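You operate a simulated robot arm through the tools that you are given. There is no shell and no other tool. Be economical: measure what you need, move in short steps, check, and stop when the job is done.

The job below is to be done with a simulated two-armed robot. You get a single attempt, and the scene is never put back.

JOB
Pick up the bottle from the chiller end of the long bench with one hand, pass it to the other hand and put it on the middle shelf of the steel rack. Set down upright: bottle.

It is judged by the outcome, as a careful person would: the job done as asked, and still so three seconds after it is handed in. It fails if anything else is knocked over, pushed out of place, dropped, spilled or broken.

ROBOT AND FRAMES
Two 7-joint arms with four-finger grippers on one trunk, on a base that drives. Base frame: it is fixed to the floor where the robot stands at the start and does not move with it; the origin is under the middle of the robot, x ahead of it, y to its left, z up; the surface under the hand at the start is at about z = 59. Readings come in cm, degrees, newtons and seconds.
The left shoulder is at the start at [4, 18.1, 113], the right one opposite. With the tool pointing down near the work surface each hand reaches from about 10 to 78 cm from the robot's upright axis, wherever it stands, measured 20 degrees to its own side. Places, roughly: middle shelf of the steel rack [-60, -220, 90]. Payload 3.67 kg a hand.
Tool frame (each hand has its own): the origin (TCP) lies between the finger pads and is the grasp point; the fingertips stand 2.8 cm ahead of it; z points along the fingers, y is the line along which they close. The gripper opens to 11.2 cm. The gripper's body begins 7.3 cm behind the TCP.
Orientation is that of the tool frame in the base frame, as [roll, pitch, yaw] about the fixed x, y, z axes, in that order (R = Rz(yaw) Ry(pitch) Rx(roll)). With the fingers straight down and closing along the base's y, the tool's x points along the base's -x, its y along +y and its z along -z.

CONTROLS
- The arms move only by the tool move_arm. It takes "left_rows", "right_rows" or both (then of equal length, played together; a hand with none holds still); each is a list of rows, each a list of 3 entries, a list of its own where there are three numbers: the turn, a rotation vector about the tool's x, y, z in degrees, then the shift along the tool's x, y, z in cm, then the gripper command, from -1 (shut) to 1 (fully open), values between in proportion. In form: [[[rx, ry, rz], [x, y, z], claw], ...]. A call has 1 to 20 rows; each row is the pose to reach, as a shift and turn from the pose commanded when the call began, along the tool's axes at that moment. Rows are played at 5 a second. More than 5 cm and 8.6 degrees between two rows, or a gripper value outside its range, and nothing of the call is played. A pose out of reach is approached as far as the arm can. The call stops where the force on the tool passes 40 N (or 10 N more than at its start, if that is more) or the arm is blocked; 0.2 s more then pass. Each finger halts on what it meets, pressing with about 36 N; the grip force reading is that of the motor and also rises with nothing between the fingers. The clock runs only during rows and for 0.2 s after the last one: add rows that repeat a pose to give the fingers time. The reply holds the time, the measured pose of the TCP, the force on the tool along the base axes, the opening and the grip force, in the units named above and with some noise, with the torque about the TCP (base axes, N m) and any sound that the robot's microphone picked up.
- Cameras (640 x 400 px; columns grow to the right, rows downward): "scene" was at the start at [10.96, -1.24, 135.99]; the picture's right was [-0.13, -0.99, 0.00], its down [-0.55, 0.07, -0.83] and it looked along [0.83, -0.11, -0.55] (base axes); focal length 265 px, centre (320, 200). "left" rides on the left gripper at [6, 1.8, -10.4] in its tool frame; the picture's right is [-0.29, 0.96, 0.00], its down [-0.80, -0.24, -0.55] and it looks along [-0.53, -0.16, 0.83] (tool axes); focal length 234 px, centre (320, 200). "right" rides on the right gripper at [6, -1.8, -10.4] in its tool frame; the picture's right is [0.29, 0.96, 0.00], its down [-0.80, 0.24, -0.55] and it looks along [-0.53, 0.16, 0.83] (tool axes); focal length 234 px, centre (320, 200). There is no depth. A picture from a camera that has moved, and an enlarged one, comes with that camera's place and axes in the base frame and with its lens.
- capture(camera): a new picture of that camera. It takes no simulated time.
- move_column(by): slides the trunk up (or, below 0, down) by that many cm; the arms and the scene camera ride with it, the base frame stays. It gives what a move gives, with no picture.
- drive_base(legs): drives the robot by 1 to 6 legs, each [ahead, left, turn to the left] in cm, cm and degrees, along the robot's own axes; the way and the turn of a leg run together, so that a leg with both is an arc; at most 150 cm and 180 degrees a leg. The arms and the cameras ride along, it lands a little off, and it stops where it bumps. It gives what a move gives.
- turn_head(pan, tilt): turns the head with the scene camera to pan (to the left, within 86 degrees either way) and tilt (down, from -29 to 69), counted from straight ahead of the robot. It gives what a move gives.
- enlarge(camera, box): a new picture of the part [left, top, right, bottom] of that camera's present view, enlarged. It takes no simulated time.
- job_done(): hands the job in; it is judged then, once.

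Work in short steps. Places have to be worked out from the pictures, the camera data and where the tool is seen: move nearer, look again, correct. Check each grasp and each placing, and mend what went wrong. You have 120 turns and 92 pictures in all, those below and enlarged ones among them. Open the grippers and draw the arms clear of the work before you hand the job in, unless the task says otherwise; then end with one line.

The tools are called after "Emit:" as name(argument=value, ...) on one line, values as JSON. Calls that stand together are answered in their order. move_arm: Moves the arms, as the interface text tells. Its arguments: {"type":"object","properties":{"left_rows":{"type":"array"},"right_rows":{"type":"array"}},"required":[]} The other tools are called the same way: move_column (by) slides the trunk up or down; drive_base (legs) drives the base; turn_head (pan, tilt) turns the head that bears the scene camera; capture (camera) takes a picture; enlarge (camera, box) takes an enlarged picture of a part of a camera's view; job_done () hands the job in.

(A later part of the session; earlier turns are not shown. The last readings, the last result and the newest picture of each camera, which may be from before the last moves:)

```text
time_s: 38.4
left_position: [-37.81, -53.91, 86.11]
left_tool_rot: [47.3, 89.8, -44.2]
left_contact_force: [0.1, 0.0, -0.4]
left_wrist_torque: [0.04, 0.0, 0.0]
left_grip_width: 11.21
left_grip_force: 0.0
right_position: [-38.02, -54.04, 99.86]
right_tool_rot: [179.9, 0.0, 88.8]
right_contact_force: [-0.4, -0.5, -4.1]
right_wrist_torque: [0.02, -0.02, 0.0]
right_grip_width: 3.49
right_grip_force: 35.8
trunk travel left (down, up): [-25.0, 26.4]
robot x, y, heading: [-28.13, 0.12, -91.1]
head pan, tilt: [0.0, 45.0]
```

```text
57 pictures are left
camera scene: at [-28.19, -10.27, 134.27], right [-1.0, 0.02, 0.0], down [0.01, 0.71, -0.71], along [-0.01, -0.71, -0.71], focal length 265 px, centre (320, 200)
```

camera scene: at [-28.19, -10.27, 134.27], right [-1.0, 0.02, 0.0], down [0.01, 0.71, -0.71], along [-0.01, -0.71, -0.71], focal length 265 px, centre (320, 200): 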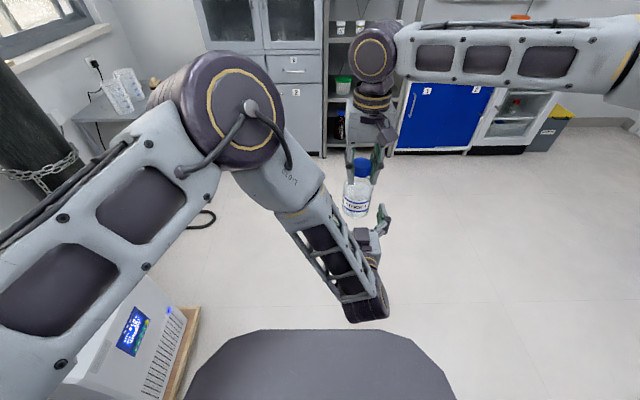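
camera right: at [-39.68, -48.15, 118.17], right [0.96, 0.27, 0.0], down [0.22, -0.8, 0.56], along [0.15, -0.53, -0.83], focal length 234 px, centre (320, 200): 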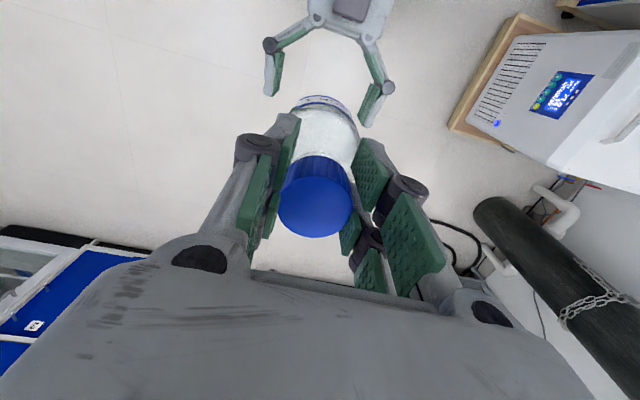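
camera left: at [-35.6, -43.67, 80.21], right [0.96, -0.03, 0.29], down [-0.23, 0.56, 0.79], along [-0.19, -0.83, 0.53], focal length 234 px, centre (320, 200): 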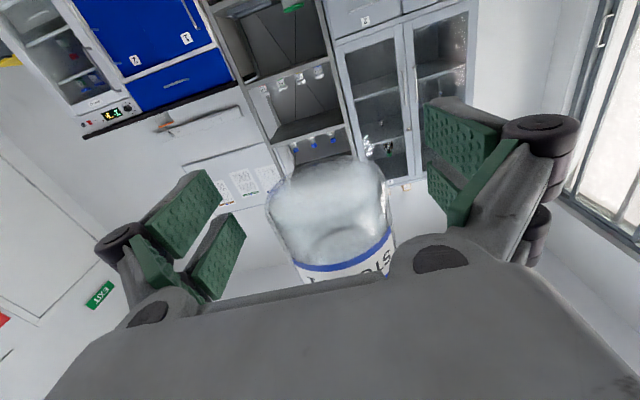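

The bottle is entering centrally between the fingers. I lower it another 6.8 cm so the left pads will sit mid-body.

Emit:
move_arm(right_rows=[[[0, 0, 0], [0, 0, 2], -1], [[0, 0, 0], [0, 0, 4], -1], [[0, 0, 0], [0, 0, 5.5], -1], [[0, 0, 0], [0, 0, 6.8], -1], [[0, 0, 0], [0, 0, 6.8], -1]])

Emit:
capture(camera="left")

Emit:
enlarge(camera="scene", box=[280, 120, 440, 280])

```text
time_s: 39.6
left_position: [-37.82, -54.06, 86.06]
left_tool_rot: [47.4, 89.6, -44.2]
left_contact_force: [-0.4, -0.2, 0.4]
left_wrist_torque: [0.04, -0.03, 0.0]
left_grip_width: 11.21
left_grip_force: 0.0
right_position: [-38.54, -53.81, 93.07]
right_tool_rot: [179.8, 0.1, 88.9]
right_contact_force: [0.3, 0.7, -4.3]
right_wrist_torque: [0.04, 0.0, 0.03]
right_grip_width: 3.47
right_grip_force: 36.1
right hand out of reach, approached as far as the arm can: row 3, 4, 5
trunk travel left (down, up): [-25.0, 26.4]
robot x, y, heading: [-27.82, 0.16, -91.2]
head pan, tilt: [0.0, 45.0]
```

```text
56 pictures are left
camera left: at [-35.6, -43.68, 80.21], right [0.96, -0.03, 0.29], down [-0.23, 0.56, 0.79], along [-0.19, -0.83, 0.53], focal length 234 px, centre (320, 200)
```

left: 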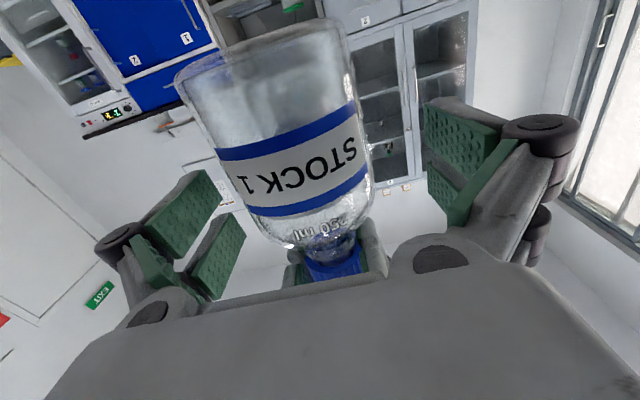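

```text
2.50 times, centred on (360, 200) of scene
camera zoom: at [-28.18, -10.29, 134.26], right [-1.0, 0.02, 0.0], down [0.01, 0.71, -0.71], along [-0.01, -0.71, -0.71], focal length 662 px, centre (220, 200)
```

zoom: 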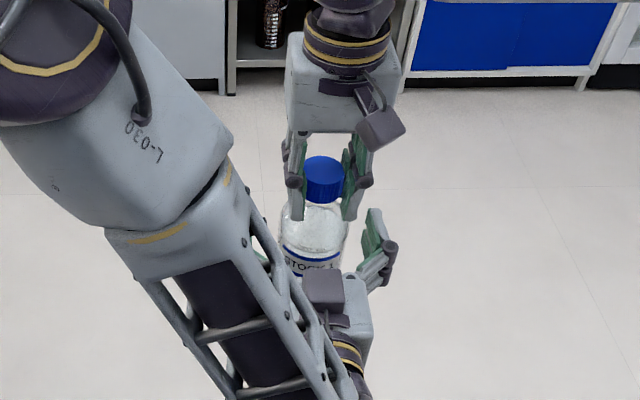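

From the left view, the straight body spans about 6.5 cm above the base, and the pads sit at about 6 cm. I raise the bottle about 0.9 cm, centre the left hand on it (0.7 cm right) and then close the left gripper.

Emit:
move_arm(right_rows=[[[0, 0, 0], [0, 0, -0.5], -1], [[0, 0, 0], [0, 0, -0.9], -1], [[0, 0, 0], [0, 0, -0.9], -1], [[0, 0, 0], [0, 0, -0.9], -1], [[0, 0, 0], [0, 0, -0.9], -1], [[0, 0, 0], [0, 0, -0.9], -1], [[0, 0, 0], [0, 0, -0.9], -1], [[0, 0, 0], [0, 0, -0.9], -1]], left_rows=[[[0, 0, 0], [0, -0.4, -0.1], 1], [[0, 0, 0], [0.2, -0.7, -0.2], 1], [[0, 0, 0], [0.2, -0.7, -0.2], 0.7], [[0, 0, 0], [0.2, -0.7, -0.2], 0.4], [[0, 0, 0], [0.2, -0.7, -0.2], 0.2], [[0, 0, 0], [0.2, -0.7, -0.2], -0.2], [[0, 0, 0], [0.2, -0.7, -0.2], -1], [[0, 0, 0], [0.2, -0.7, -0.2], -1]])

Emit:
capture(camera="left")

```text
time_s: 41.4
left_position: [-38.43, -53.8, 85.96]
left_tool_rot: [51.0, 89.7, -40.5]
left_contact_force: [5.0, 2.1, -0.3]
left_wrist_torque: [-0.1, 0.35, 0.03]
left_grip_width: 6.78
left_grip_force: 36.1
right_position: [-38.53, -53.86, 93.94]
right_tool_rot: [-180.0, -0.1, 88.7]
right_contact_force: [-5.7, -1.3, -2.6]
right_wrist_torque: [0.02, 0.12, -0.03]
right_grip_width: 3.43
right_grip_force: 36.1
trunk travel left (down, up): [-25.0, 26.4]
robot x, y, heading: [-28.34, 0.22, -91.1]
head pan, tilt: [0.0, 45.0]
```

```text
54 pictures are left
camera left: at [-36.25, -43.38, 79.96], right [0.96, -0.03, 0.29], down [-0.23, 0.56, 0.79], along [-0.18, -0.83, 0.53], focal length 234 px, centre (320, 200)
```

left: 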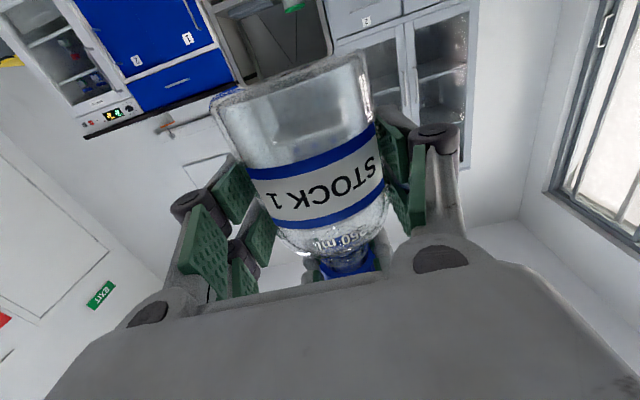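

The left hand has the bottle body at 6.8 cm with 36 N. I open the right gripper and lift it clear.

Emit:
move_arm(right_rows=[[[0, 0, 0], [0, 0, 0], -0.2], [[0, 0, 0], [0, 0, 0], 0.2], [[0, 0, 0], [0, 0, 0], 0.3], [[0, 0, 0], [0, 0, -2], 0.3], [[0, 0, 0], [0, 0, -5], 0.3], [[0, 0, 0], [0, 0, -8], 0.3], [[0, 0, 0], [0, 0, -11], 0.3], [[0, 0, 0], [0, -4, -12], 0.3], [[0, 0, 0], [0, -8, -12], 0.3], [[0, 0, 0], [0, -12, -12], 0.3]])

Emit:
capture(camera="scene")

Emit:
capture(camera="left")

```text
time_s: 43.6
left_position: [-38.68, -53.71, 85.77]
left_tool_rot: [52.4, 89.6, -39.2]
left_contact_force: [-1.4, 0.4, 0.6]
left_wrist_torque: [0.04, -0.02, -0.03]
left_grip_width: 6.8
left_grip_force: 36.9
right_position: [-50.84, -53.61, 106.0]
right_tool_rot: [179.9, 0.0, 88.9]
right_contact_force: [-0.3, 0.8, 0.2]
right_wrist_torque: [-0.03, -0.04, 0.0]
right_grip_width: 7.28
right_grip_force: 0.0
trunk travel left (down, up): [-25.0, 26.4]
robot x, y, heading: [-28.18, -0.07, -90.8]
head pan, tilt: [0.0, 45.0]
```

```text
53 pictures are left
camera scene: at [-28.32, -10.24, 134.27], right [-1.0, 0.02, 0.0], down [0.01, 0.71, -0.71], along [-0.01, -0.71, -0.71], focal length 265 px, centre (320, 200)
```

scene: 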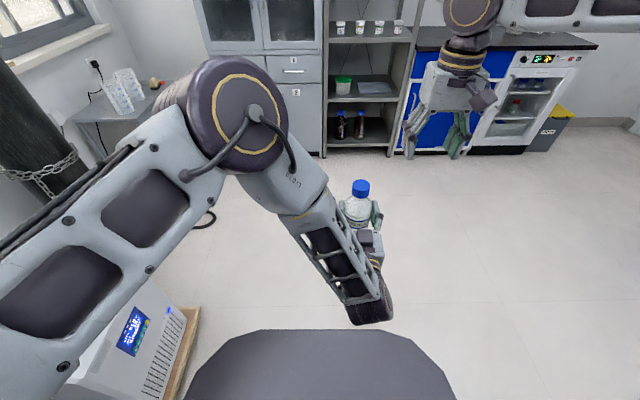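

```text
52 pictures are left
camera left: at [-36.33, -43.35, 79.98], right [0.96, -0.03, 0.29], down [-0.23, 0.56, 0.79], along [-0.19, -0.83, 0.53], focal length 234 px, centre (320, 200)
```

left: 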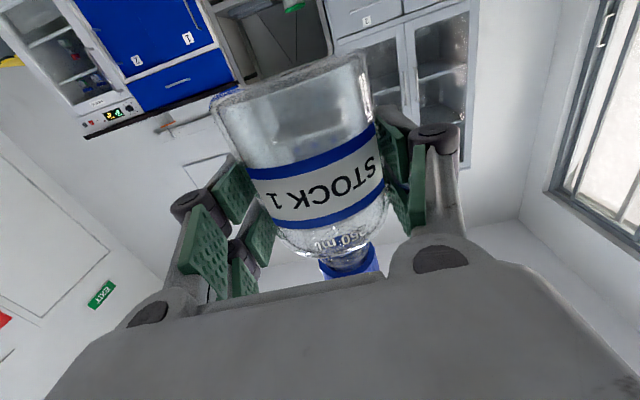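

The handover worked and the bottle is upright in the left hand. Now I tuck the right arm back, extend the left arm forward so the bottle leads the elbow, and raise the trunk for shelf height.

Emit:
move_arm(right_rows=[[[0, 0, 0], [4, -2, 0], 0.3], [[0, 0, 0], [8, -4, 0], 0.3], [[0, 0, 0], [12, -6, 0], 0.3], [[0, 0, 0], [15, -8, 0], 0.3], [[0, 0, 0], [18, -10, 0], 0.3], [[0, 0, 0], [18, -10, 0], 0.3]], left_rows=[[[0, 0, 0], [0, 1, 3], -1], [[0, 0, 0], [0, 2, 6], -1], [[0, 0, 0], [0, 3, 9], -1], [[0, 0, 0], [0, 4, 12], -1], [[0, 0, 0], [0, 5, 15], -1], [[0, 0, 0], [0, 6, 18], -1]])

Emit:
move_column(by=18)

Emit:
capture(camera="scene")

```text
time_s: 45.0
left_position: [-34.24, -71.51, 86.7]
left_tool_rot: [146.4, 89.5, 55.5]
left_contact_force: [-0.6, 0.0, -4.8]
left_wrist_torque: [0.04, 0.01, 0.01]
left_grip_width: 6.81
left_grip_force: 35.7
left hand out of reach, approached as far as the arm can: row 5, 6
right_position: [-60.11, -35.32, 106.01]
right_tool_rot: [-179.9, 0.0, 88.9]
right_contact_force: [-0.1, -0.1, -0.1]
right_wrist_torque: [0.03, 0.02, 0.0]
right_grip_width: 7.3
right_grip_force: 0.0
trunk travel left (down, up): [-25.0, 26.4]
robot x, y, heading: [-28.15, -0.06, -91.0]
head pan, tilt: [0.0, 45.0]
```

```text
time_s: 47.0
left_position: [-34.37, -71.46, 104.8]
left_tool_rot: [138.0, 89.6, 46.9]
left_contact_force: [-0.2, 0.9, -3.5]
left_wrist_torque: [0.03, -0.01, 0.01]
left_grip_width: 6.79
left_grip_force: 36.1
right_position: [-60.23, -35.35, 124.09]
right_tool_rot: [179.9, 0.0, 88.8]
right_contact_force: [0.0, -0.2, -0.6]
right_wrist_torque: [-0.01, 0.01, 0.01]
right_grip_width: 7.29
right_grip_force: 0.0
trunk travel left (down, up): [-43.0, 8.4]
robot x, y, heading: [-28.01, -0.29, -91.2]
head pan, tilt: [0.0, 45.0]
```

```text
51 pictures are left
camera scene: at [-28.2, -10.33, 152.23], right [-1.0, 0.02, 0.0], down [0.01, 0.71, -0.71], along [-0.01, -0.71, -0.71], focal length 265 px, centre (320, 200)
```

scene: 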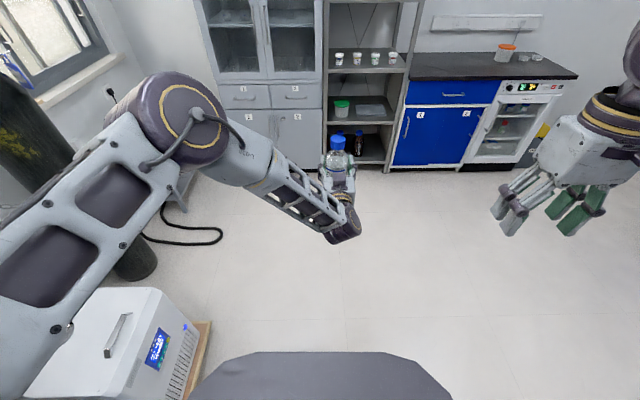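

The bottle leads at fwd 71, z 104.8. I drive toward the rack, 70 ahead and 27 right, and look at the shelf.

Emit:
drive_base(legs=[[70, -27, 1.1]])

Emit:
turn_head(pan=0, tilt=30)

Emit:
capture(camera="scene")

```text
time_s: 51.1
left_position: [-60.49, -141.93, 104.92]
left_tool_rot: [134.9, 89.7, 45.2]
left_contact_force: [-0.4, -0.4, -3.8]
left_wrist_torque: [0.05, -0.01, 0.01]
left_grip_width: 6.8
left_grip_force: 36.1
right_position: [-86.93, -106.17, 124.15]
right_tool_rot: [179.9, 0.1, 90.0]
right_contact_force: [-0.6, -0.1, -0.3]
right_wrist_torque: [0.03, -0.02, -0.03]
right_grip_width: 7.28
right_grip_force: 0.0
trunk travel left (down, up): [-43.0, 8.4]
robot x, y, heading: [-55.55, -70.46, -90.0]
head pan, tilt: [0.0, 45.0]
```

```text
time_s: 51.8
left_position: [-60.52, -141.97, 104.67]
left_tool_rot: [138.3, 89.6, 48.6]
left_contact_force: [-0.5, -0.5, -5.0]
left_wrist_torque: [0.03, 0.01, 0.0]
left_grip_width: 6.78
left_grip_force: 36.2
right_position: [-86.99, -106.39, 123.9]
right_tool_rot: [179.9, 0.0, 90.0]
right_contact_force: [-0.4, -0.4, 0.2]
right_wrist_torque: [0.0, 0.02, 0.0]
right_grip_width: 7.29
right_grip_force: 0.1
trunk travel left (down, up): [-43.0, 8.4]
robot x, y, heading: [-55.75, -70.56, -90.2]
head pan, tilt: [0.0, 30.0]
```

```text
50 pictures are left
camera scene: at [-55.52, -81.7, 154.48], right [-1.0, 0.0, 0.0], down [0.0, 0.5, -0.87], along [0.0, -0.87, -0.5], focal length 265 px, centre (320, 200)
```

scene: 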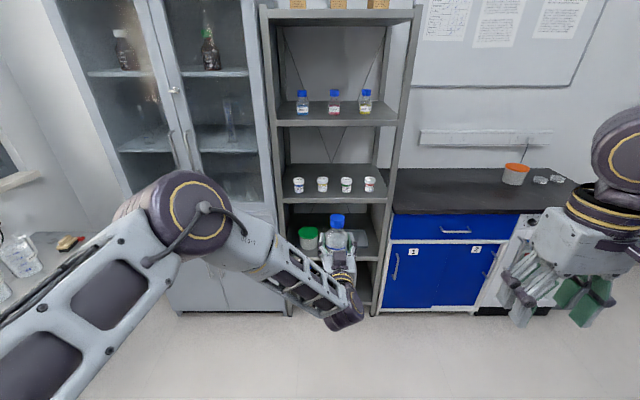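

Emit:
enlarge(camera="scene", box=[240, 80, 440, 300])

```text
1.82 times, centred on (340, 190) of scene
camera zoom: at [-55.52, -81.7, 154.48], right [-1.0, 0.0, 0.0], down [0.0, 0.5, -0.87], along [0.0, -0.87, -0.5], focal length 482 px, centre (284, 218)
```

zoom: 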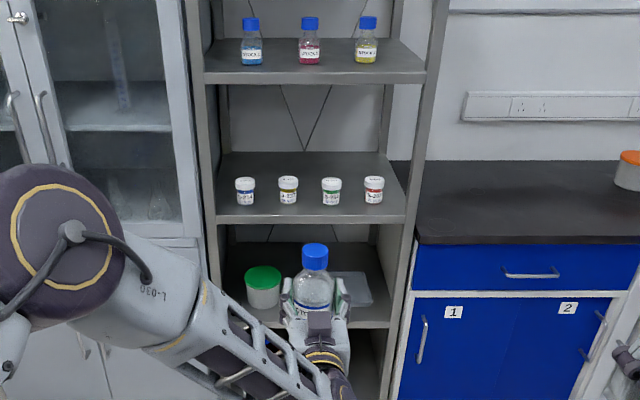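

The middle shelf holds four jars along its front, so the bottle must go behind them. I lower the trunk for a second, lower view to measure the shelf, jar and upper shelf heights and the depth.

Emit:
move_column(by=-36)

Emit:
turn_head(pan=0, tilt=10)

Emit:
enlarge(camera="scene", box=[240, 120, 440, 320])

```text
time_s: 55.3
left_position: [-60.47, -141.78, 68.76]
left_tool_rot: [136.2, 89.6, 46.4]
left_contact_force: [-0.7, 1.0, -3.8]
left_wrist_torque: [0.05, -0.02, 0.01]
left_grip_width: 6.81
left_grip_force: 36.0
right_position: [-86.98, -106.28, 88.0]
right_tool_rot: [179.9, 0.1, 90.0]
right_contact_force: [0.0, 0.0, -1.0]
right_wrist_torque: [-0.01, 0.0, 0.0]
right_grip_width: 7.3
right_grip_force: 0.0
trunk travel left (down, up): [-7.0, 44.4]
robot x, y, heading: [-55.86, -70.47, -90.1]
head pan, tilt: [0.0, 30.0]
```

```text
time_s: 56.2
left_position: [-60.43, -141.9, 68.76]
left_tool_rot: [136.9, 89.6, 46.9]
left_contact_force: [0.0, -0.2, -4.3]
left_wrist_torque: [0.05, 0.0, 0.03]
left_grip_width: 6.81
left_grip_force: 36.5
right_position: [-86.97, -106.22, 87.92]
right_tool_rot: [-180.0, 0.0, 90.0]
right_contact_force: [-0.4, -0.3, 0.4]
right_wrist_torque: [0.0, -0.01, -0.01]
right_grip_width: 7.31
right_grip_force: 0.1
trunk travel left (down, up): [-7.0, 44.4]
robot x, y, heading: [-56.02, -70.81, -90.2]
head pan, tilt: [0.0, 10.0]
```

```text
2.00 times, centred on (340, 220) of scene
camera zoom: at [-55.49, -81.88, 121.62], right [-1.0, 0.0, 0.0], down [0.0, 0.18, -0.98], along [0.0, -0.98, -0.18], focal length 530 px, centre (280, 160)
```

zoom: 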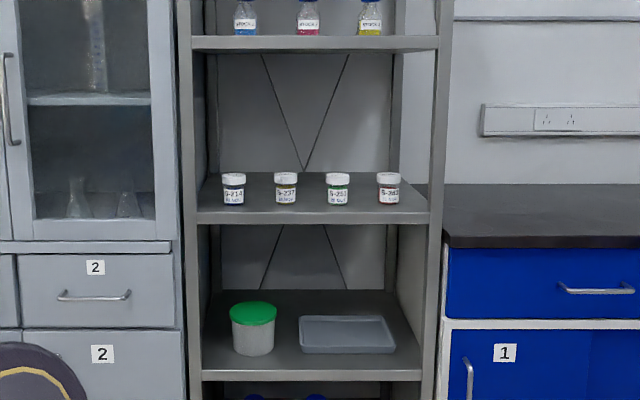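

Measurements: shelf top z≈87.6, front edge y≈-200, depth ≈45, jars at y≈-206 to -212 with tops at ≈95, and the underside above at ≈124. The target is the gap line x≈-63, at y≈-227 behind the jars. That needs a hand pitched about 30° down, so I'll let the right hand hold the cap briefly while the left regrips pitched. I raise the trunk and bring the arms back to the meeting spot.

Emit:
move_column(by=36)

Emit:
move_arm(left_rows=[[[0, 0, 0], [0, -1, -3], -1], [[0, 0, 0], [0, -2, -6], -1], [[0, 0, 0], [0, -3, -9], -1], [[0, 0, 0], [0, -4, -12], -1], [[0, 0, 0], [0, -5, -15], -1], [[0, 0, 0], [0, -5.4, -17.3], -1], [[0, 0, 0], [0, -5.4, -17.3], -1]], right_rows=[[[0, 0, 0], [-4, 1, 0], 0.3], [[0, 0, 0], [-8, 3, 0], 0.3], [[0, 0, 0], [-12, 5, 0], 0.3], [[0, 0, 0], [-15, 7, 0], 0.3], [[0, 0, 0], [-18, 8, 0], 0.3], [[0, 0, 0], [-18.3, 8, 0], 0.3], [[0, 0, 0], [-18.3, 8, 0], 0.3]])

Emit:
turn_head(pan=0, tilt=45)

Emit:
capture(camera="scene")

```text
time_s: 59.7
left_position: [-60.51, -141.9, 104.78]
left_tool_rot: [137.5, 89.5, 47.7]
left_contact_force: [0.7, -0.2, -3.7]
left_wrist_torque: [0.03, 0.01, 0.04]
left_grip_width: 6.8
left_grip_force: 36.4
right_position: [-87.04, -106.31, 123.96]
right_tool_rot: [180.0, 0.1, 90.0]
right_contact_force: [0.3, -0.5, -1.1]
right_wrist_torque: [-0.02, 0.01, 0.01]
right_grip_width: 7.29
right_grip_force: 0.1
trunk travel left (down, up): [-43.0, 8.4]
robot x, y, heading: [-55.37, -70.66, -90.1]
head pan, tilt: [0.0, 10.0]
```

```text
time_s: 61.3
left_position: [-66.13, -124.53, 104.8]
left_tool_rot: [138.0, 89.6, 48.3]
left_contact_force: [0.6, 0.1, -3.9]
left_wrist_torque: [0.03, -0.02, 0.0]
left_grip_width: 6.81
left_grip_force: 35.9
right_position: [-78.78, -124.66, 124.03]
right_tool_rot: [-180.0, -0.1, 90.0]
right_contact_force: [-0.1, -0.2, -1.1]
right_wrist_torque: [-0.03, 0.01, 0.04]
right_grip_width: 7.28
right_grip_force: 0.1
trunk travel left (down, up): [-43.0, 8.4]
robot x, y, heading: [-55.68, -70.36, -90.0]
head pan, tilt: [0.0, 10.0]
```

```text
time_s: 62.3
left_position: [-66.14, -124.55, 104.92]
left_tool_rot: [135.4, 89.6, 45.7]
left_contact_force: [0.3, -0.2, -4.2]
left_wrist_torque: [0.03, 0.0, 0.0]
left_grip_width: 6.81
left_grip_force: 36.8
right_position: [-78.92, -124.63, 123.98]
right_tool_rot: [179.9, 0.0, 90.1]
right_contact_force: [-1.0, 0.3, 0.9]
right_wrist_torque: [0.03, 0.0, -0.03]
right_grip_width: 7.28
right_grip_force: 0.0
trunk travel left (down, up): [-43.0, 8.4]
robot x, y, heading: [-55.4, -70.41, -89.7]
head pan, tilt: [0.0, 45.0]
```

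```text
47 pictures are left
camera scene: at [-55.51, -80.7, 152.24], right [-1.0, 0.0, 0.0], down [0.0, 0.71, -0.71], along [0.0, -0.71, -0.71], focal length 265 px, centre (320, 200)
```

scene: 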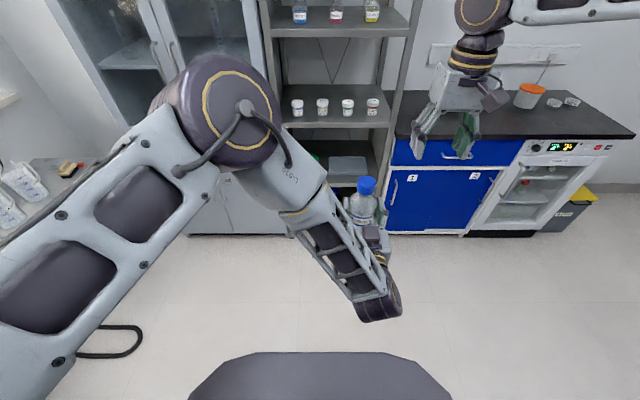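

I move the right hand sideways over the cap, then look before descending.

Emit:
move_arm(right_rows=[[[0, 0, 0], [0, 3, 0], 0.3], [[0, 0, 0], [0, 6, 0], 0.3], [[0, 0, 0], [0, 9, 0], 0.3], [[0, 0, 0], [0, 11.5, 0], 0.3], [[0, 0, 0], [0, 12.7, 0], 0.3], [[0, 0, 0], [0, 12.7, 0], 0.3]])

Emit:
capture(camera="right")

```text
time_s: 63.7
left_position: [-66.06, -124.42, 104.8]
left_tool_rot: [134.8, 89.7, 45.0]
left_contact_force: [-0.5, -0.7, -4.7]
left_wrist_torque: [0.1, 0.03, 0.0]
left_grip_width: 6.82
left_grip_force: 36.0
right_position: [-66.35, -124.61, 124.12]
right_tool_rot: [179.8, 0.0, 89.9]
right_contact_force: [0.1, 0.1, -0.2]
right_wrist_torque: [0.02, -0.03, -0.02]
right_grip_width: 7.28
right_grip_force: 0.0
trunk travel left (down, up): [-43.0, 8.4]
robot x, y, heading: [-55.33, -70.22, -90.0]
head pan, tilt: [0.0, 45.0]
```

```text
46 pictures are left
camera right: at [-68.15, -118.63, 134.48], right [0.96, 0.29, 0.0], down [0.24, -0.8, 0.55], along [0.16, -0.53, -0.83], focal length 234 px, centre (320, 200)
```

right: 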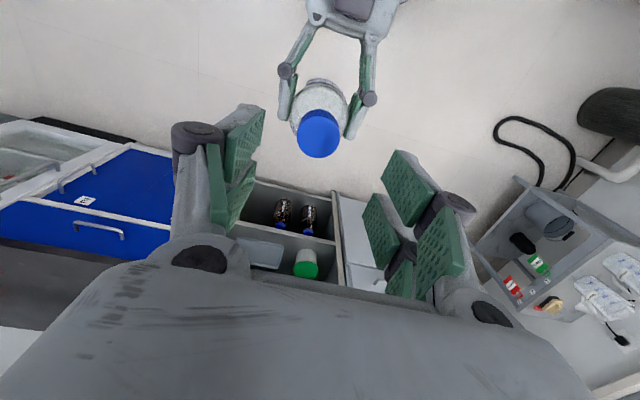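

The cap is centred under the right hand. I descend 11.2 cm and close on it.

Emit:
move_arm(right_rows=[[[0, 0, 0], [0, 0, 3], 0.3], [[0, 0, 0], [0, 0, 6], 0.3], [[0, 0, 0], [0, 0, 9], 0.3], [[0, 0, 0], [0, 0, 11.2], 0.3], [[0, 0, 0], [0, 0, 11.2], 0.3], [[0, 0, 0], [0, 0, 11.2], -0.2], [[0, 0, 0], [0, 0, 11.2], -1], [[0, 0, 0], [0, 0, 11.2], -1], [[0, 0, 0], [0, 0, 11.2], -1]])

```text
time_s: 65.7
left_position: [-66.09, -124.53, 104.8]
left_tool_rot: [137.6, 89.7, 47.7]
left_contact_force: [-5.4, -0.5, -4.3]
left_wrist_torque: [0.06, -0.35, -0.08]
left_grip_width: 6.81
left_grip_force: 35.9
right_position: [-66.23, -124.57, 112.93]
right_tool_rot: [179.9, 0.0, 90.0]
right_contact_force: [5.6, 1.2, 0.5]
right_wrist_torque: [0.0, -0.07, 0.08]
right_grip_width: 3.48
right_grip_force: 36.1
trunk travel left (down, up): [-43.0, 8.4]
robot x, y, heading: [-55.64, -70.26, -89.9]
head pan, tilt: [0.0, 45.0]
```

The right hand has the cap (3.5 cm, 36 N). I open the left fully, then lift the bottle with the right 13 cm clear of the left fingers.

Emit:
move_arm(left_rows=[[[0, 0, 0], [0, 0, 0], 0], [[0, 0, 0], [0, 0, 0], 0.6], [[0, 0, 0], [0, 0, 0], 1], [[0, 0, 0], [0, 0, 0], 1], [[0, 0, 0], [0, 0, 0], 1], [[0, 0, 0], [0, 0, 0], 1], [[0, 0, 0], [0, 0, 0], 1], [[0, 0, 0], [0, 0, 0], 1], [[0, 0, 0], [0, 0, 0], 1]], right_rows=[[[0, 0, 0], [0, 0, 0], -1], [[0, 0, 0], [0, 0, 0], -1], [[0, 0, 0], [0, 0, 0], -1], [[0, 0, 0], [0, 0, -2], -1], [[0, 0, 0], [0, 0, -5], -1], [[0, 0, 0], [0, 0, -8], -1], [[0, 0, 0], [0, 0, -11], -1], [[0, 0, 0], [0, 0, -13], -1], [[0, 0, 0], [0, 0, -13], -1]])

Emit:
capture(camera="scene")

```text
time_s: 67.7
left_position: [-66.15, -124.53, 104.78]
left_tool_rot: [136.8, 89.6, 46.8]
left_contact_force: [1.4, 0.4, -0.1]
left_wrist_torque: [0.0, 0.01, -0.01]
left_grip_width: 11.18
left_grip_force: 0.0
right_position: [-66.21, -124.69, 125.78]
right_tool_rot: [179.9, -0.1, 90.0]
right_contact_force: [-0.1, -0.7, -4.8]
right_wrist_torque: [0.02, 0.0, 0.0]
right_grip_width: 3.46
right_grip_force: 35.4
trunk travel left (down, up): [-43.0, 8.4]
robot x, y, heading: [-55.65, -70.72, -89.9]
head pan, tilt: [0.0, 45.0]
```

```text
45 pictures are left
camera scene: at [-55.51, -80.75, 152.23], right [-1.0, 0.0, 0.0], down [0.0, 0.71, -0.71], along [0.0, -0.71, -0.71], focal length 265 px, centre (320, 200)
```

scene: 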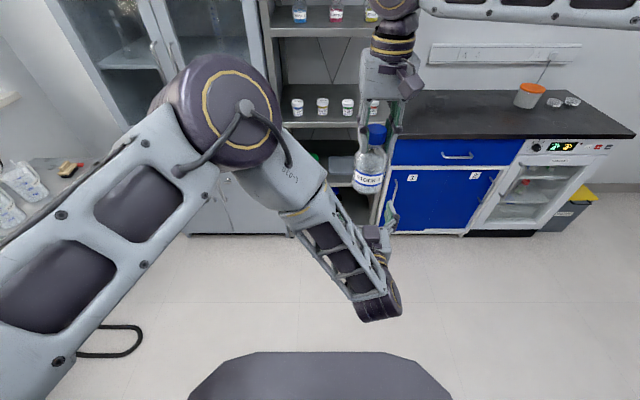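

The bottle is clear. Now I pitch the left hand 30° down in place, slightly lowered and 2 cm back.

Emit:
move_arm(left_rows=[[[0, 0, 0], [2, 0, -1], 1], [[0, 7.5, 0], [3, 0, -2], 1], [[0, 15, 0], [3, 0, -2], 1], [[0, 22.5, 0], [3, 0, -2], 1], [[0, 30, 0], [3, 0, -2], 1], [[0, 30, 0], [3, 0, -2], 1]])

Emit:
capture(camera="scene")

Emit:
capture(camera="left")

Emit:
capture(camera="right")

```text
time_s: 69.1
left_position: [-65.91, -122.61, 101.86]
left_tool_rot: [179.5, 59.6, 89.7]
left_contact_force: [-0.2, 0.3, -0.1]
left_wrist_torque: [0.03, -0.02, 0.0]
left_grip_width: 11.2
left_grip_force: 0.1
right_position: [-66.26, -124.71, 125.83]
right_tool_rot: [179.9, 0.0, 90.1]
right_contact_force: [0.8, 0.6, -4.7]
right_wrist_torque: [0.05, 0.02, -0.01]
right_grip_width: 3.49
right_grip_force: 36.4
trunk travel left (down, up): [-43.0, 8.4]
robot x, y, heading: [-55.72, -70.11, -89.9]
head pan, tilt: [0.0, 45.0]
```

```text
44 pictures are left
camera scene: at [-55.53, -80.71, 152.23], right [-1.0, 0.0, 0.0], down [0.0, 0.71, -0.71], along [0.0, -0.71, -0.71], focal length 265 px, centre (320, 200)
```

scene: 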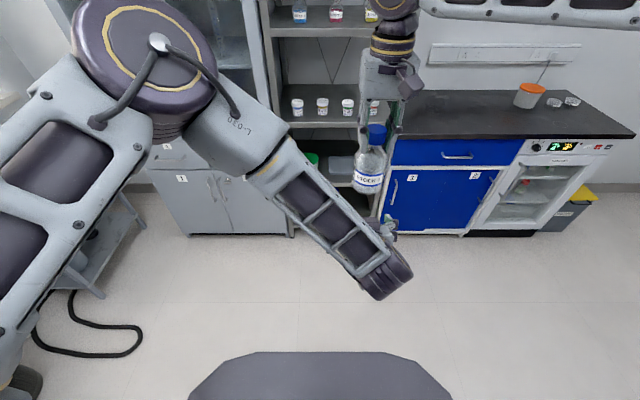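

```text
43 pictures are left
camera left: at [-64.07, -110.57, 102.07], right [0.96, -0.14, 0.25], down [-0.24, 0.07, 0.97], along [-0.16, -0.99, 0.04], focal length 234 px, centre (320, 200)
```

left: 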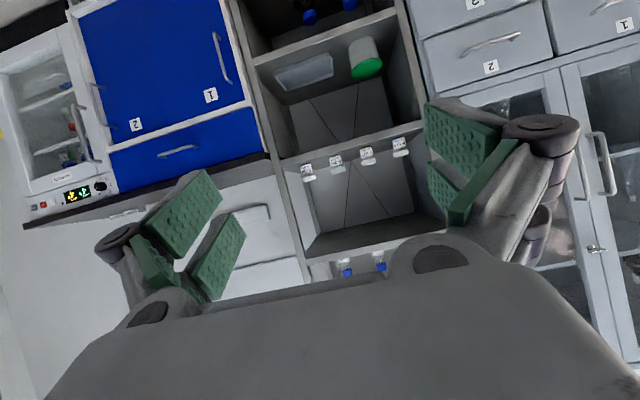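

```text
42 pictures are left
camera right: at [-68.19, -118.66, 136.28], right [0.96, 0.29, 0.0], down [0.24, -0.8, 0.55], along [0.16, -0.53, -0.83], focal length 234 px, centre (320, 200)
```

right: 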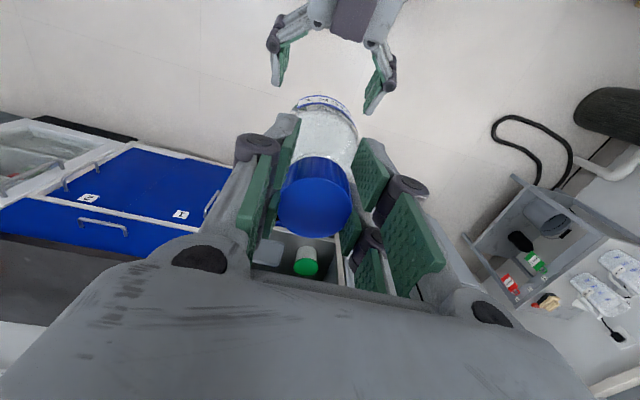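

The left hand is pitched 30° and still open. I lower the bottle between its fingers.

Emit:
move_arm(right_rows=[[[0, 0, 0], [0, 0, 3], -1], [[0, 0, 0], [0, 0, 6], -1], [[0, 0, 0], [0, 0, 9], -1], [[0, 0, 0], [0, 0, 11.8], -1], [[0, 0, 0], [0, 0, 11.8], -1]])

Emit:
capture(camera="left")

Emit:
capture(camera="right")

```text
time_s: 70.3
left_position: [-65.87, -122.51, 101.79]
left_tool_rot: [179.5, 59.7, 89.7]
left_contact_force: [0.3, -0.3, -0.2]
left_wrist_torque: [0.03, 0.01, -0.02]
left_grip_width: 11.21
left_grip_force: 0.1
right_position: [-66.28, -124.68, 114.18]
right_tool_rot: [179.9, 0.0, 90.0]
right_contact_force: [0.3, 0.3, -4.3]
right_wrist_torque: [0.05, 0.0, -0.02]
right_grip_width: 3.48
right_grip_force: 36.1
trunk travel left (down, up): [-43.0, 8.4]
robot x, y, heading: [-55.53, -70.25, -90.0]
head pan, tilt: [0.0, 45.0]
```

```text
41 pictures are left
camera left: at [-64.03, -110.56, 102.06], right [0.96, -0.14, 0.25], down [-0.24, 0.08, 0.97], along [-0.16, -0.99, 0.04], focal length 234 px, centre (320, 200)
```

left: 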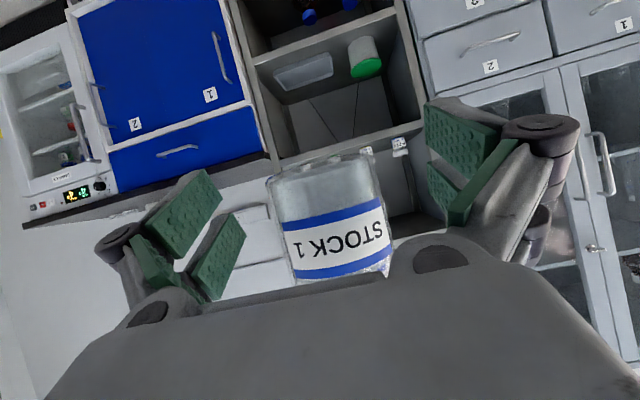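

```text
40 pictures are left
camera right: at [-68.11, -118.63, 124.48], right [0.96, 0.29, 0.0], down [0.24, -0.8, 0.55], along [0.16, -0.53, -0.83], focal length 234 px, centre (320, 200)
```

right: 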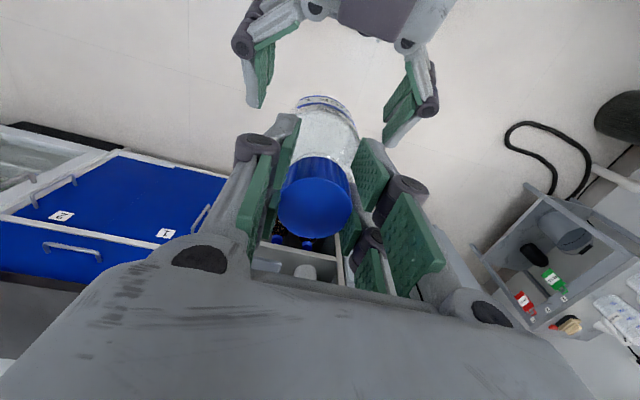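

The bottle base is at ≈100.8. I move the left hand forward 2.1 and up 4.2 to sit about 5.2 cm above the base, then close.

Emit:
move_arm(left_rows=[[[0, 0, 0], [-1.6, -0.2, -0.1], 1], [[0, 0, 0], [-3.2, -0.4, -0.2], 1], [[0, 0, 0], [-4.7, -0.4, -0.24], 1], [[0, 0, 0], [-4.7, -0.4, -0.24], 0.7], [[0, 0, 0], [-4.7, -0.4, -0.24], 0.4], [[0, 0, 0], [-4.7, -0.4, -0.24], 0.2], [[0, 0, 0], [-4.7, -0.4, -0.24], -0.2], [[0, 0, 0], [-4.7, -0.4, -0.24], -1], [[0, 0, 0], [-4.7, -0.4, -0.24], -1]])

Emit:
capture(camera="left")

Emit:
capture(camera="right")

```text
time_s: 72.3
left_position: [-66.33, -124.75, 106.09]
left_tool_rot: [179.6, 59.7, 89.8]
left_contact_force: [6.9, 2.9, 1.1]
left_wrist_torque: [-0.19, 0.38, 0.06]
left_grip_width: 6.8
left_grip_force: 35.7
right_position: [-66.25, -124.63, 114.02]
right_tool_rot: [-180.0, -0.1, 89.9]
right_contact_force: [-7.1, -1.5, -5.4]
right_wrist_torque: [0.03, 0.16, -0.08]
right_grip_width: 3.46
right_grip_force: 35.7
trunk travel left (down, up): [-43.0, 8.4]
robot x, y, heading: [-55.56, -70.19, -90.1]
head pan, tilt: [0.0, 45.0]
```

```text
39 pictures are left
camera left: at [-64.44, -112.73, 106.33], right [0.96, -0.14, 0.25], down [-0.24, 0.08, 0.97], along [-0.16, -0.99, 0.04], focal length 234 px, centre (320, 200)
```

left: 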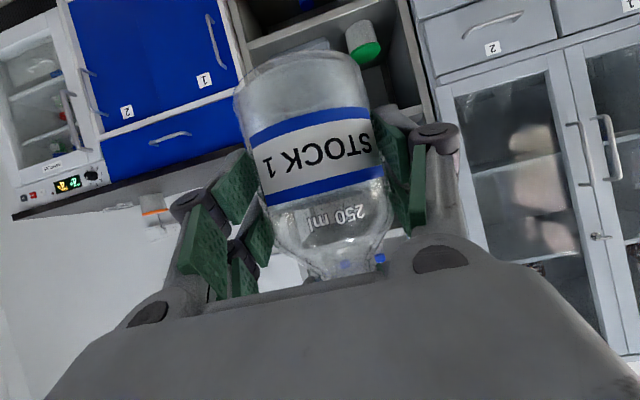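

```text
38 pictures are left
camera right: at [-68.14, -118.69, 124.48], right [0.96, 0.29, 0.0], down [0.24, -0.8, 0.55], along [0.16, -0.53, -0.83], focal length 234 px, centre (320, 200)
```

right: 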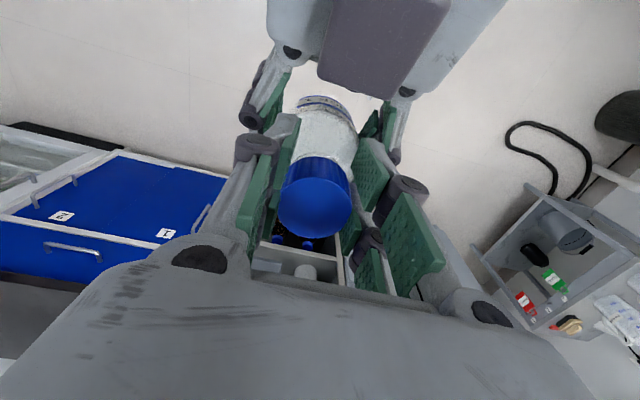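

Held firmly at 6.8 cm. The right hand releases the cap, lifts straight up, then goes aside and back.

Emit:
move_arm(right_rows=[[[0, 0, 0], [0, 0, 0], -0.2], [[0, 0, 0], [0, 0, 0], 0], [[0, 0, 0], [0, 0, 0], 0], [[0, 0, 0], [0, 0, -2], 0], [[0, 0, 0], [0, 0, -5], 0], [[0, 0, 0], [0, 0, -8], 0], [[0, 0, 0], [0, 0, -11], 0], [[0, 0, 0], [0, -4, -11], 0], [[0, 0, 0], [0, -8, -11], 0], [[0, 0, 0], [0, -12, -11], 0], [[0, 0, 0], [4, -14, -11], 0], [[0, 0, 0], [8, -16, -11], 0], [[0, 0, 0], [12, -18, -11], 0], [[0, 0, 0], [16, -20, -11], 0], [[0, 0, 0], [20, -20, -11], 0], [[0, 0, 0], [24, -20, -11], 0]])

Emit:
capture(camera="scene")

Emit:
capture(camera="left")

```text
time_s: 75.7
left_position: [-66.44, -124.79, 105.96]
left_tool_rot: [179.2, 59.7, 89.6]
left_contact_force: [-0.2, 0.0, -0.8]
left_wrist_torque: [0.05, 0.02, 0.03]
left_grip_width: 6.82
left_grip_force: 36.0
right_position: [-86.6, -100.44, 125.07]
right_tool_rot: [179.8, 0.0, 90.0]
right_contact_force: [-0.1, -0.9, -0.4]
right_wrist_torque: [-0.02, 0.0, -0.01]
right_grip_width: 5.59
right_grip_force: 0.1
trunk travel left (down, up): [-43.0, 8.4]
robot x, y, heading: [-55.22, -70.38, -89.9]
head pan, tilt: [0.0, 45.0]
```

```text
37 pictures are left
camera scene: at [-55.65, -80.7, 152.23], right [-1.0, 0.0, 0.0], down [0.0, 0.71, -0.71], along [0.0, -0.71, -0.71], focal length 265 px, centre (320, 200)
```

scene: 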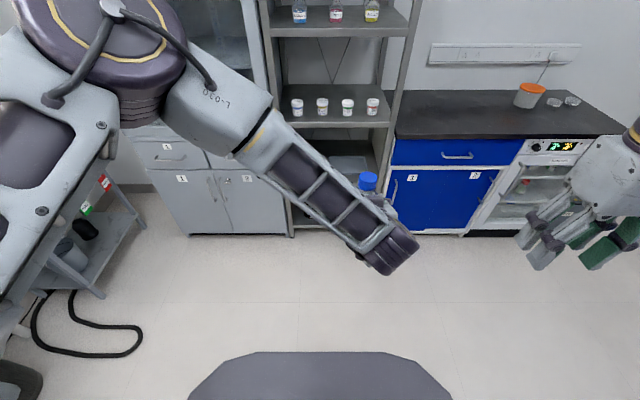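

```text
36 pictures are left
camera left: at [-64.56, -112.71, 106.33], right [0.96, -0.14, 0.25], down [-0.25, 0.08, 0.97], along [-0.16, -0.99, 0.04], focal length 234 px, centre (320, 200)
```

left: 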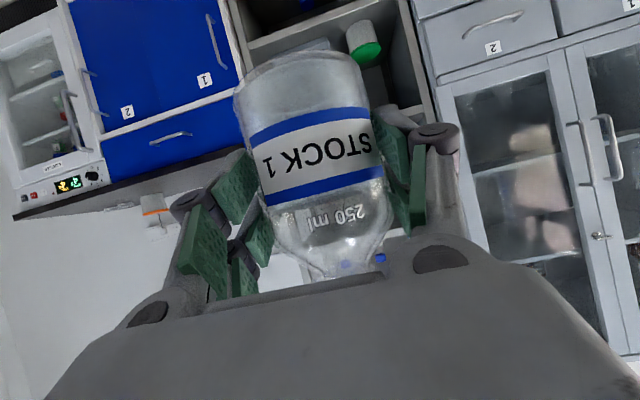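

The regrip is good. I extend the left arm forward and toward its own shoulder line so that the elbow and forearm stay back from the rack.

Emit:
move_arm(left_rows=[[[0, 0, 0], [-1.21, 1.7, 2.76], -1], [[0, 0, 0], [-2.42, 3.4, 5.52], -1], [[0, 0, 0], [-3.63, 5.1, 8.28], -1], [[0, 0, 0], [-4.84, 6.8, 11.04], -1], [[0, 0, 0], [-6.05, 8.5, 13.8], -1], [[0, 0, 0], [-7.26, 10.2, 16.56], -1], [[0, 0, 0], [-8.47, 11.9, 19.32], -1], [[0, 0, 0], [-8.47, 11.9, 19.32], -1]])

Emit:
capture(camera="scene")

```text
time_s: 77.5
left_position: [-54.6, -145.7, 103.45]
left_tool_rot: [179.4, 59.6, 89.6]
left_contact_force: [0.2, 0.1, 0.0]
left_wrist_torque: [0.0, 0.01, 0.02]
left_grip_width: 6.82
left_grip_force: 35.9
right_position: [-86.51, -100.51, 125.09]
right_tool_rot: [179.8, 0.0, 90.0]
right_contact_force: [0.5, 0.2, 1.0]
right_wrist_torque: [-0.03, -0.06, -0.01]
right_grip_width: 5.61
right_grip_force: 0.0
trunk travel left (down, up): [-43.0, 8.4]
robot x, y, heading: [-56.14, -70.4, -89.7]
head pan, tilt: [0.0, 45.0]
```

```text
35 pictures are left
camera scene: at [-55.56, -80.67, 152.24], right [-1.0, 0.0, 0.0], down [0.0, 0.71, -0.71], along [0.0, -0.71, -0.71], focal length 265 px, centre (320, 200)
```

scene: 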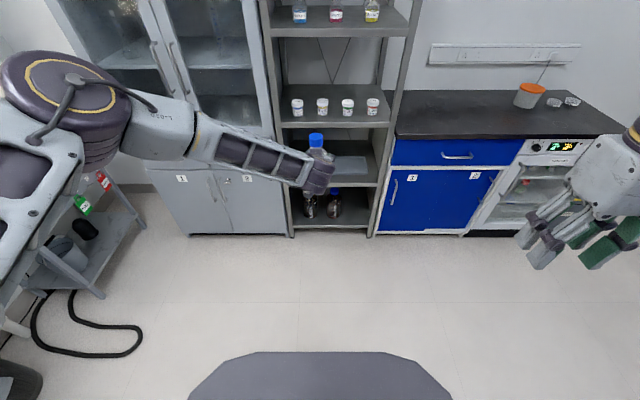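

The forearm still runs sideways. I extend further, forward 12 and left 10, to straighten the arm, and see what the limit allows.

Emit:
move_arm(left_rows=[[[0, 0, 0], [-1, 2, 1.73], -1], [[0, 0, 0], [-2, 4, 3.46], -1], [[0, 0, 0], [-3, 6, 5.2], -1], [[0, 0, 0], [-4, 8, 6.93], -1], [[0, 0, 0], [-5, 10, 8.66], -1], [[0, 0, 0], [-6, 10, 10.4], -1], [[0, 0, 0], [-6, 10, 10.4], -1]])

Emit:
turn_head(pan=15, tilt=40)

Emit:
capture(camera="scene")

```text
time_s: 79.1
left_position: [-44.37, -157.36, 103.5]
left_tool_rot: [179.4, 59.7, 89.7]
left_contact_force: [-0.1, 0.6, 0.1]
left_wrist_torque: [0.04, 0.06, 0.01]
left_grip_width: 6.81
left_grip_force: 36.0
right_position: [-86.48, -100.4, 125.15]
right_tool_rot: [179.9, 0.0, 90.0]
right_contact_force: [-0.1, 0.3, -1.1]
right_wrist_torque: [-0.01, 0.01, 0.01]
right_grip_width: 5.61
right_grip_force: 0.0
trunk travel left (down, up): [-43.0, 8.4]
robot x, y, heading: [-55.52, -70.56, -90.1]
head pan, tilt: [0.0, 45.0]
```

```text
time_s: 79.8
left_position: [-44.39, -157.35, 103.59]
left_tool_rot: [179.5, 59.8, 89.7]
left_contact_force: [0.0, -0.7, 0.6]
left_wrist_torque: [0.06, 0.0, -0.04]
left_grip_width: 6.86
left_grip_force: 35.9
right_position: [-86.57, -100.5, 125.11]
right_tool_rot: [180.0, 0.1, 90.0]
right_contact_force: [-0.5, 0.3, 0.0]
right_wrist_torque: [-0.01, 0.0, -0.01]
right_grip_width: 5.6
right_grip_force: 0.1
trunk travel left (down, up): [-43.0, 8.4]
robot x, y, heading: [-55.55, -70.26, -90.1]
head pan, tilt: [15.0, 40.0]
```

```text
34 pictures are left
camera scene: at [-53.28, -80.83, 152.96], right [-0.97, -0.26, 0.0], down [-0.17, 0.62, -0.77], along [0.2, -0.74, -0.64], focal length 265 px, centre (320, 200)
```

scene: 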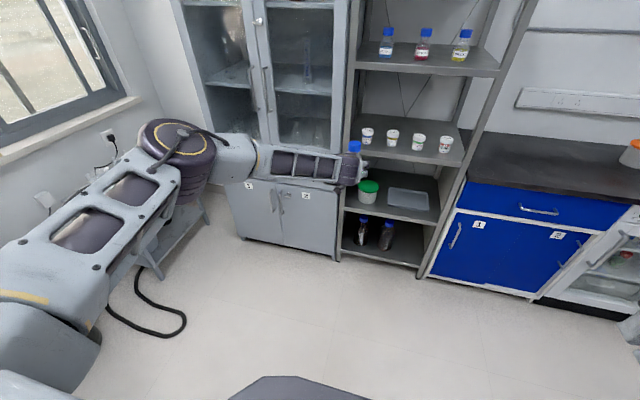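

The arm is extended (fwd 87), with the elbow about 47 cm behind the bottle. I drive to bring the bottle to x≈-63, y≈-185, in front of the shelf, and check alignment.

Emit:
drive_base(legs=[[27.5, -18.6, 0]])

Emit:
turn_head(pan=15, tilt=30)

Emit:
capture(camera="scene")

Emit:
capture(camera="left")

```text
time_s: 82.0
left_position: [-63.05, -185.39, 103.58]
left_tool_rot: [179.6, 59.8, 89.7]
left_contact_force: [-0.6, -0.3, 0.3]
left_wrist_torque: [0.03, -0.03, -0.01]
left_grip_width: 6.82
left_grip_force: 36.0
right_position: [-105.03, -128.21, 125.09]
right_tool_rot: [-180.0, 0.1, 90.0]
right_contact_force: [-0.4, -0.2, -0.6]
right_wrist_torque: [-0.03, 0.06, 0.0]
right_grip_width: 5.59
right_grip_force: 0.1
trunk travel left (down, up): [-43.0, 8.4]
robot x, y, heading: [-74.48, -98.23, -90.0]
head pan, tilt: [15.0, 40.0]
```

```text
time_s: 82.8
left_position: [-63.04, -185.4, 103.46]
left_tool_rot: [179.4, 59.6, 89.7]
left_contact_force: [0.6, 0.4, -0.1]
left_wrist_torque: [0.0, -0.05, -0.03]
left_grip_width: 6.83
left_grip_force: 35.8
right_position: [-105.12, -128.39, 125.11]
right_tool_rot: [179.9, -0.1, 89.9]
right_contact_force: [-0.3, -0.8, 0.3]
right_wrist_torque: [0.02, 0.01, -0.01]
right_grip_width: 5.62
right_grip_force: 0.1
trunk travel left (down, up): [-43.0, 8.4]
robot x, y, heading: [-74.39, -98.31, -90.3]
head pan, tilt: [15.0, 30.0]
```

```text
33 pictures are left
camera scene: at [-71.83, -109.28, 154.48], right [-0.97, -0.26, 0.0], down [-0.13, 0.48, -0.87], along [0.22, -0.84, -0.5], focal length 265 px, centre (320, 200)
```

scene: 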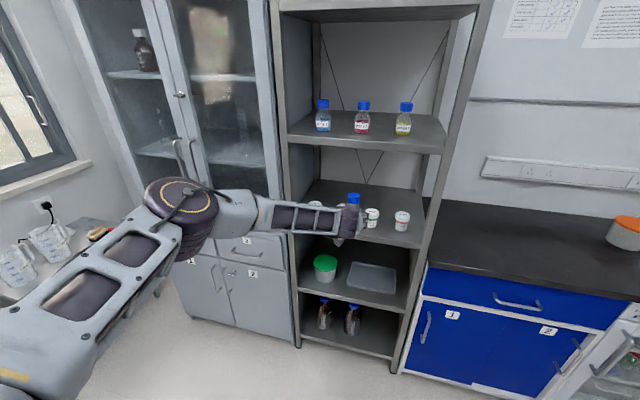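

```text
32 pictures are left
camera left: at [-61.15, -173.4, 103.71], right [0.96, -0.14, 0.25], down [-0.24, 0.07, 0.97], along [-0.16, -0.99, 0.04], focal length 234 px, centre (320, 200)
```

left: 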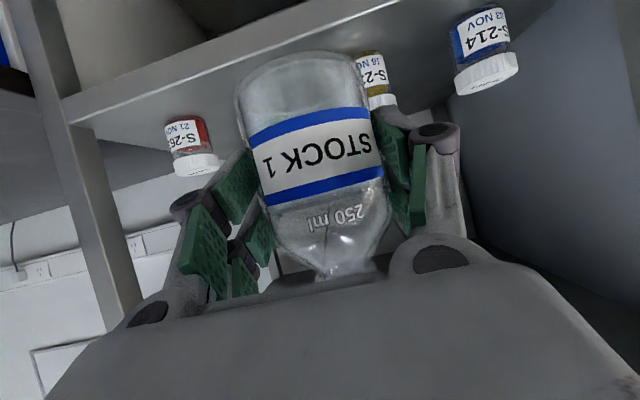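

The alignment is good: x -63, with the jars' gap ahead, jar tops ≈95 and bottle base ≈98.5. I advance 14 cm and re-check clearances.

Emit:
drive_base(legs=[[14, 0, 0.2]])

Emit:
capture(camera="left")

Emit:
capture(camera="scene")

```text
time_s: 84.1
left_position: [-62.96, -199.51, 103.68]
left_tool_rot: [179.5, 59.8, 89.9]
left_contact_force: [0.3, 1.7, 0.1]
left_wrist_torque: [0.06, 0.03, 0.03]
left_grip_width: 6.85
left_grip_force: 35.9
right_position: [-105.2, -142.38, 125.17]
right_tool_rot: [180.0, 0.1, 90.1]
right_contact_force: [-0.1, 0.5, 0.2]
right_wrist_torque: [-0.02, -0.02, -0.02]
right_grip_width: 5.59
right_grip_force: 0.0
trunk travel left (down, up): [-43.0, 8.4]
robot x, y, heading: [-74.09, -112.54, -89.9]
head pan, tilt: [15.0, 30.0]
```

```text
31 pictures are left
camera left: at [-61.03, -187.44, 103.93], right [0.96, -0.14, 0.25], down [-0.24, 0.08, 0.97], along [-0.16, -0.99, 0.04], focal length 234 px, centre (320, 200)
```

left: 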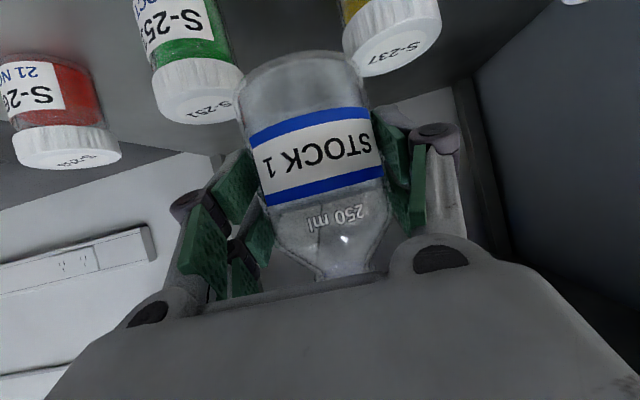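

```text
30 pictures are left
camera scene: at [-71.75, -123.2, 154.51], right [-0.97, -0.26, 0.0], down [-0.13, 0.48, -0.87], along [0.22, -0.84, -0.5], focal length 265 px, centre (320, 200)
```

scene: 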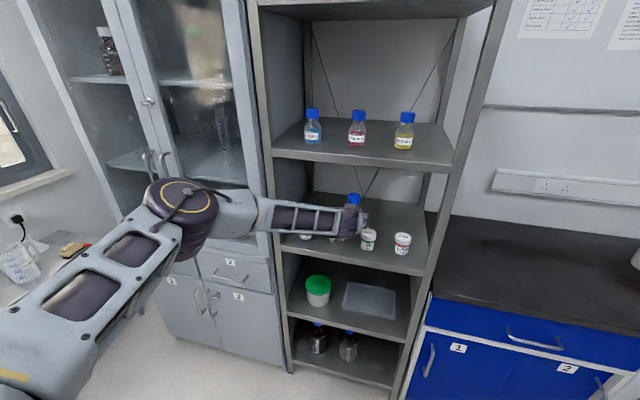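

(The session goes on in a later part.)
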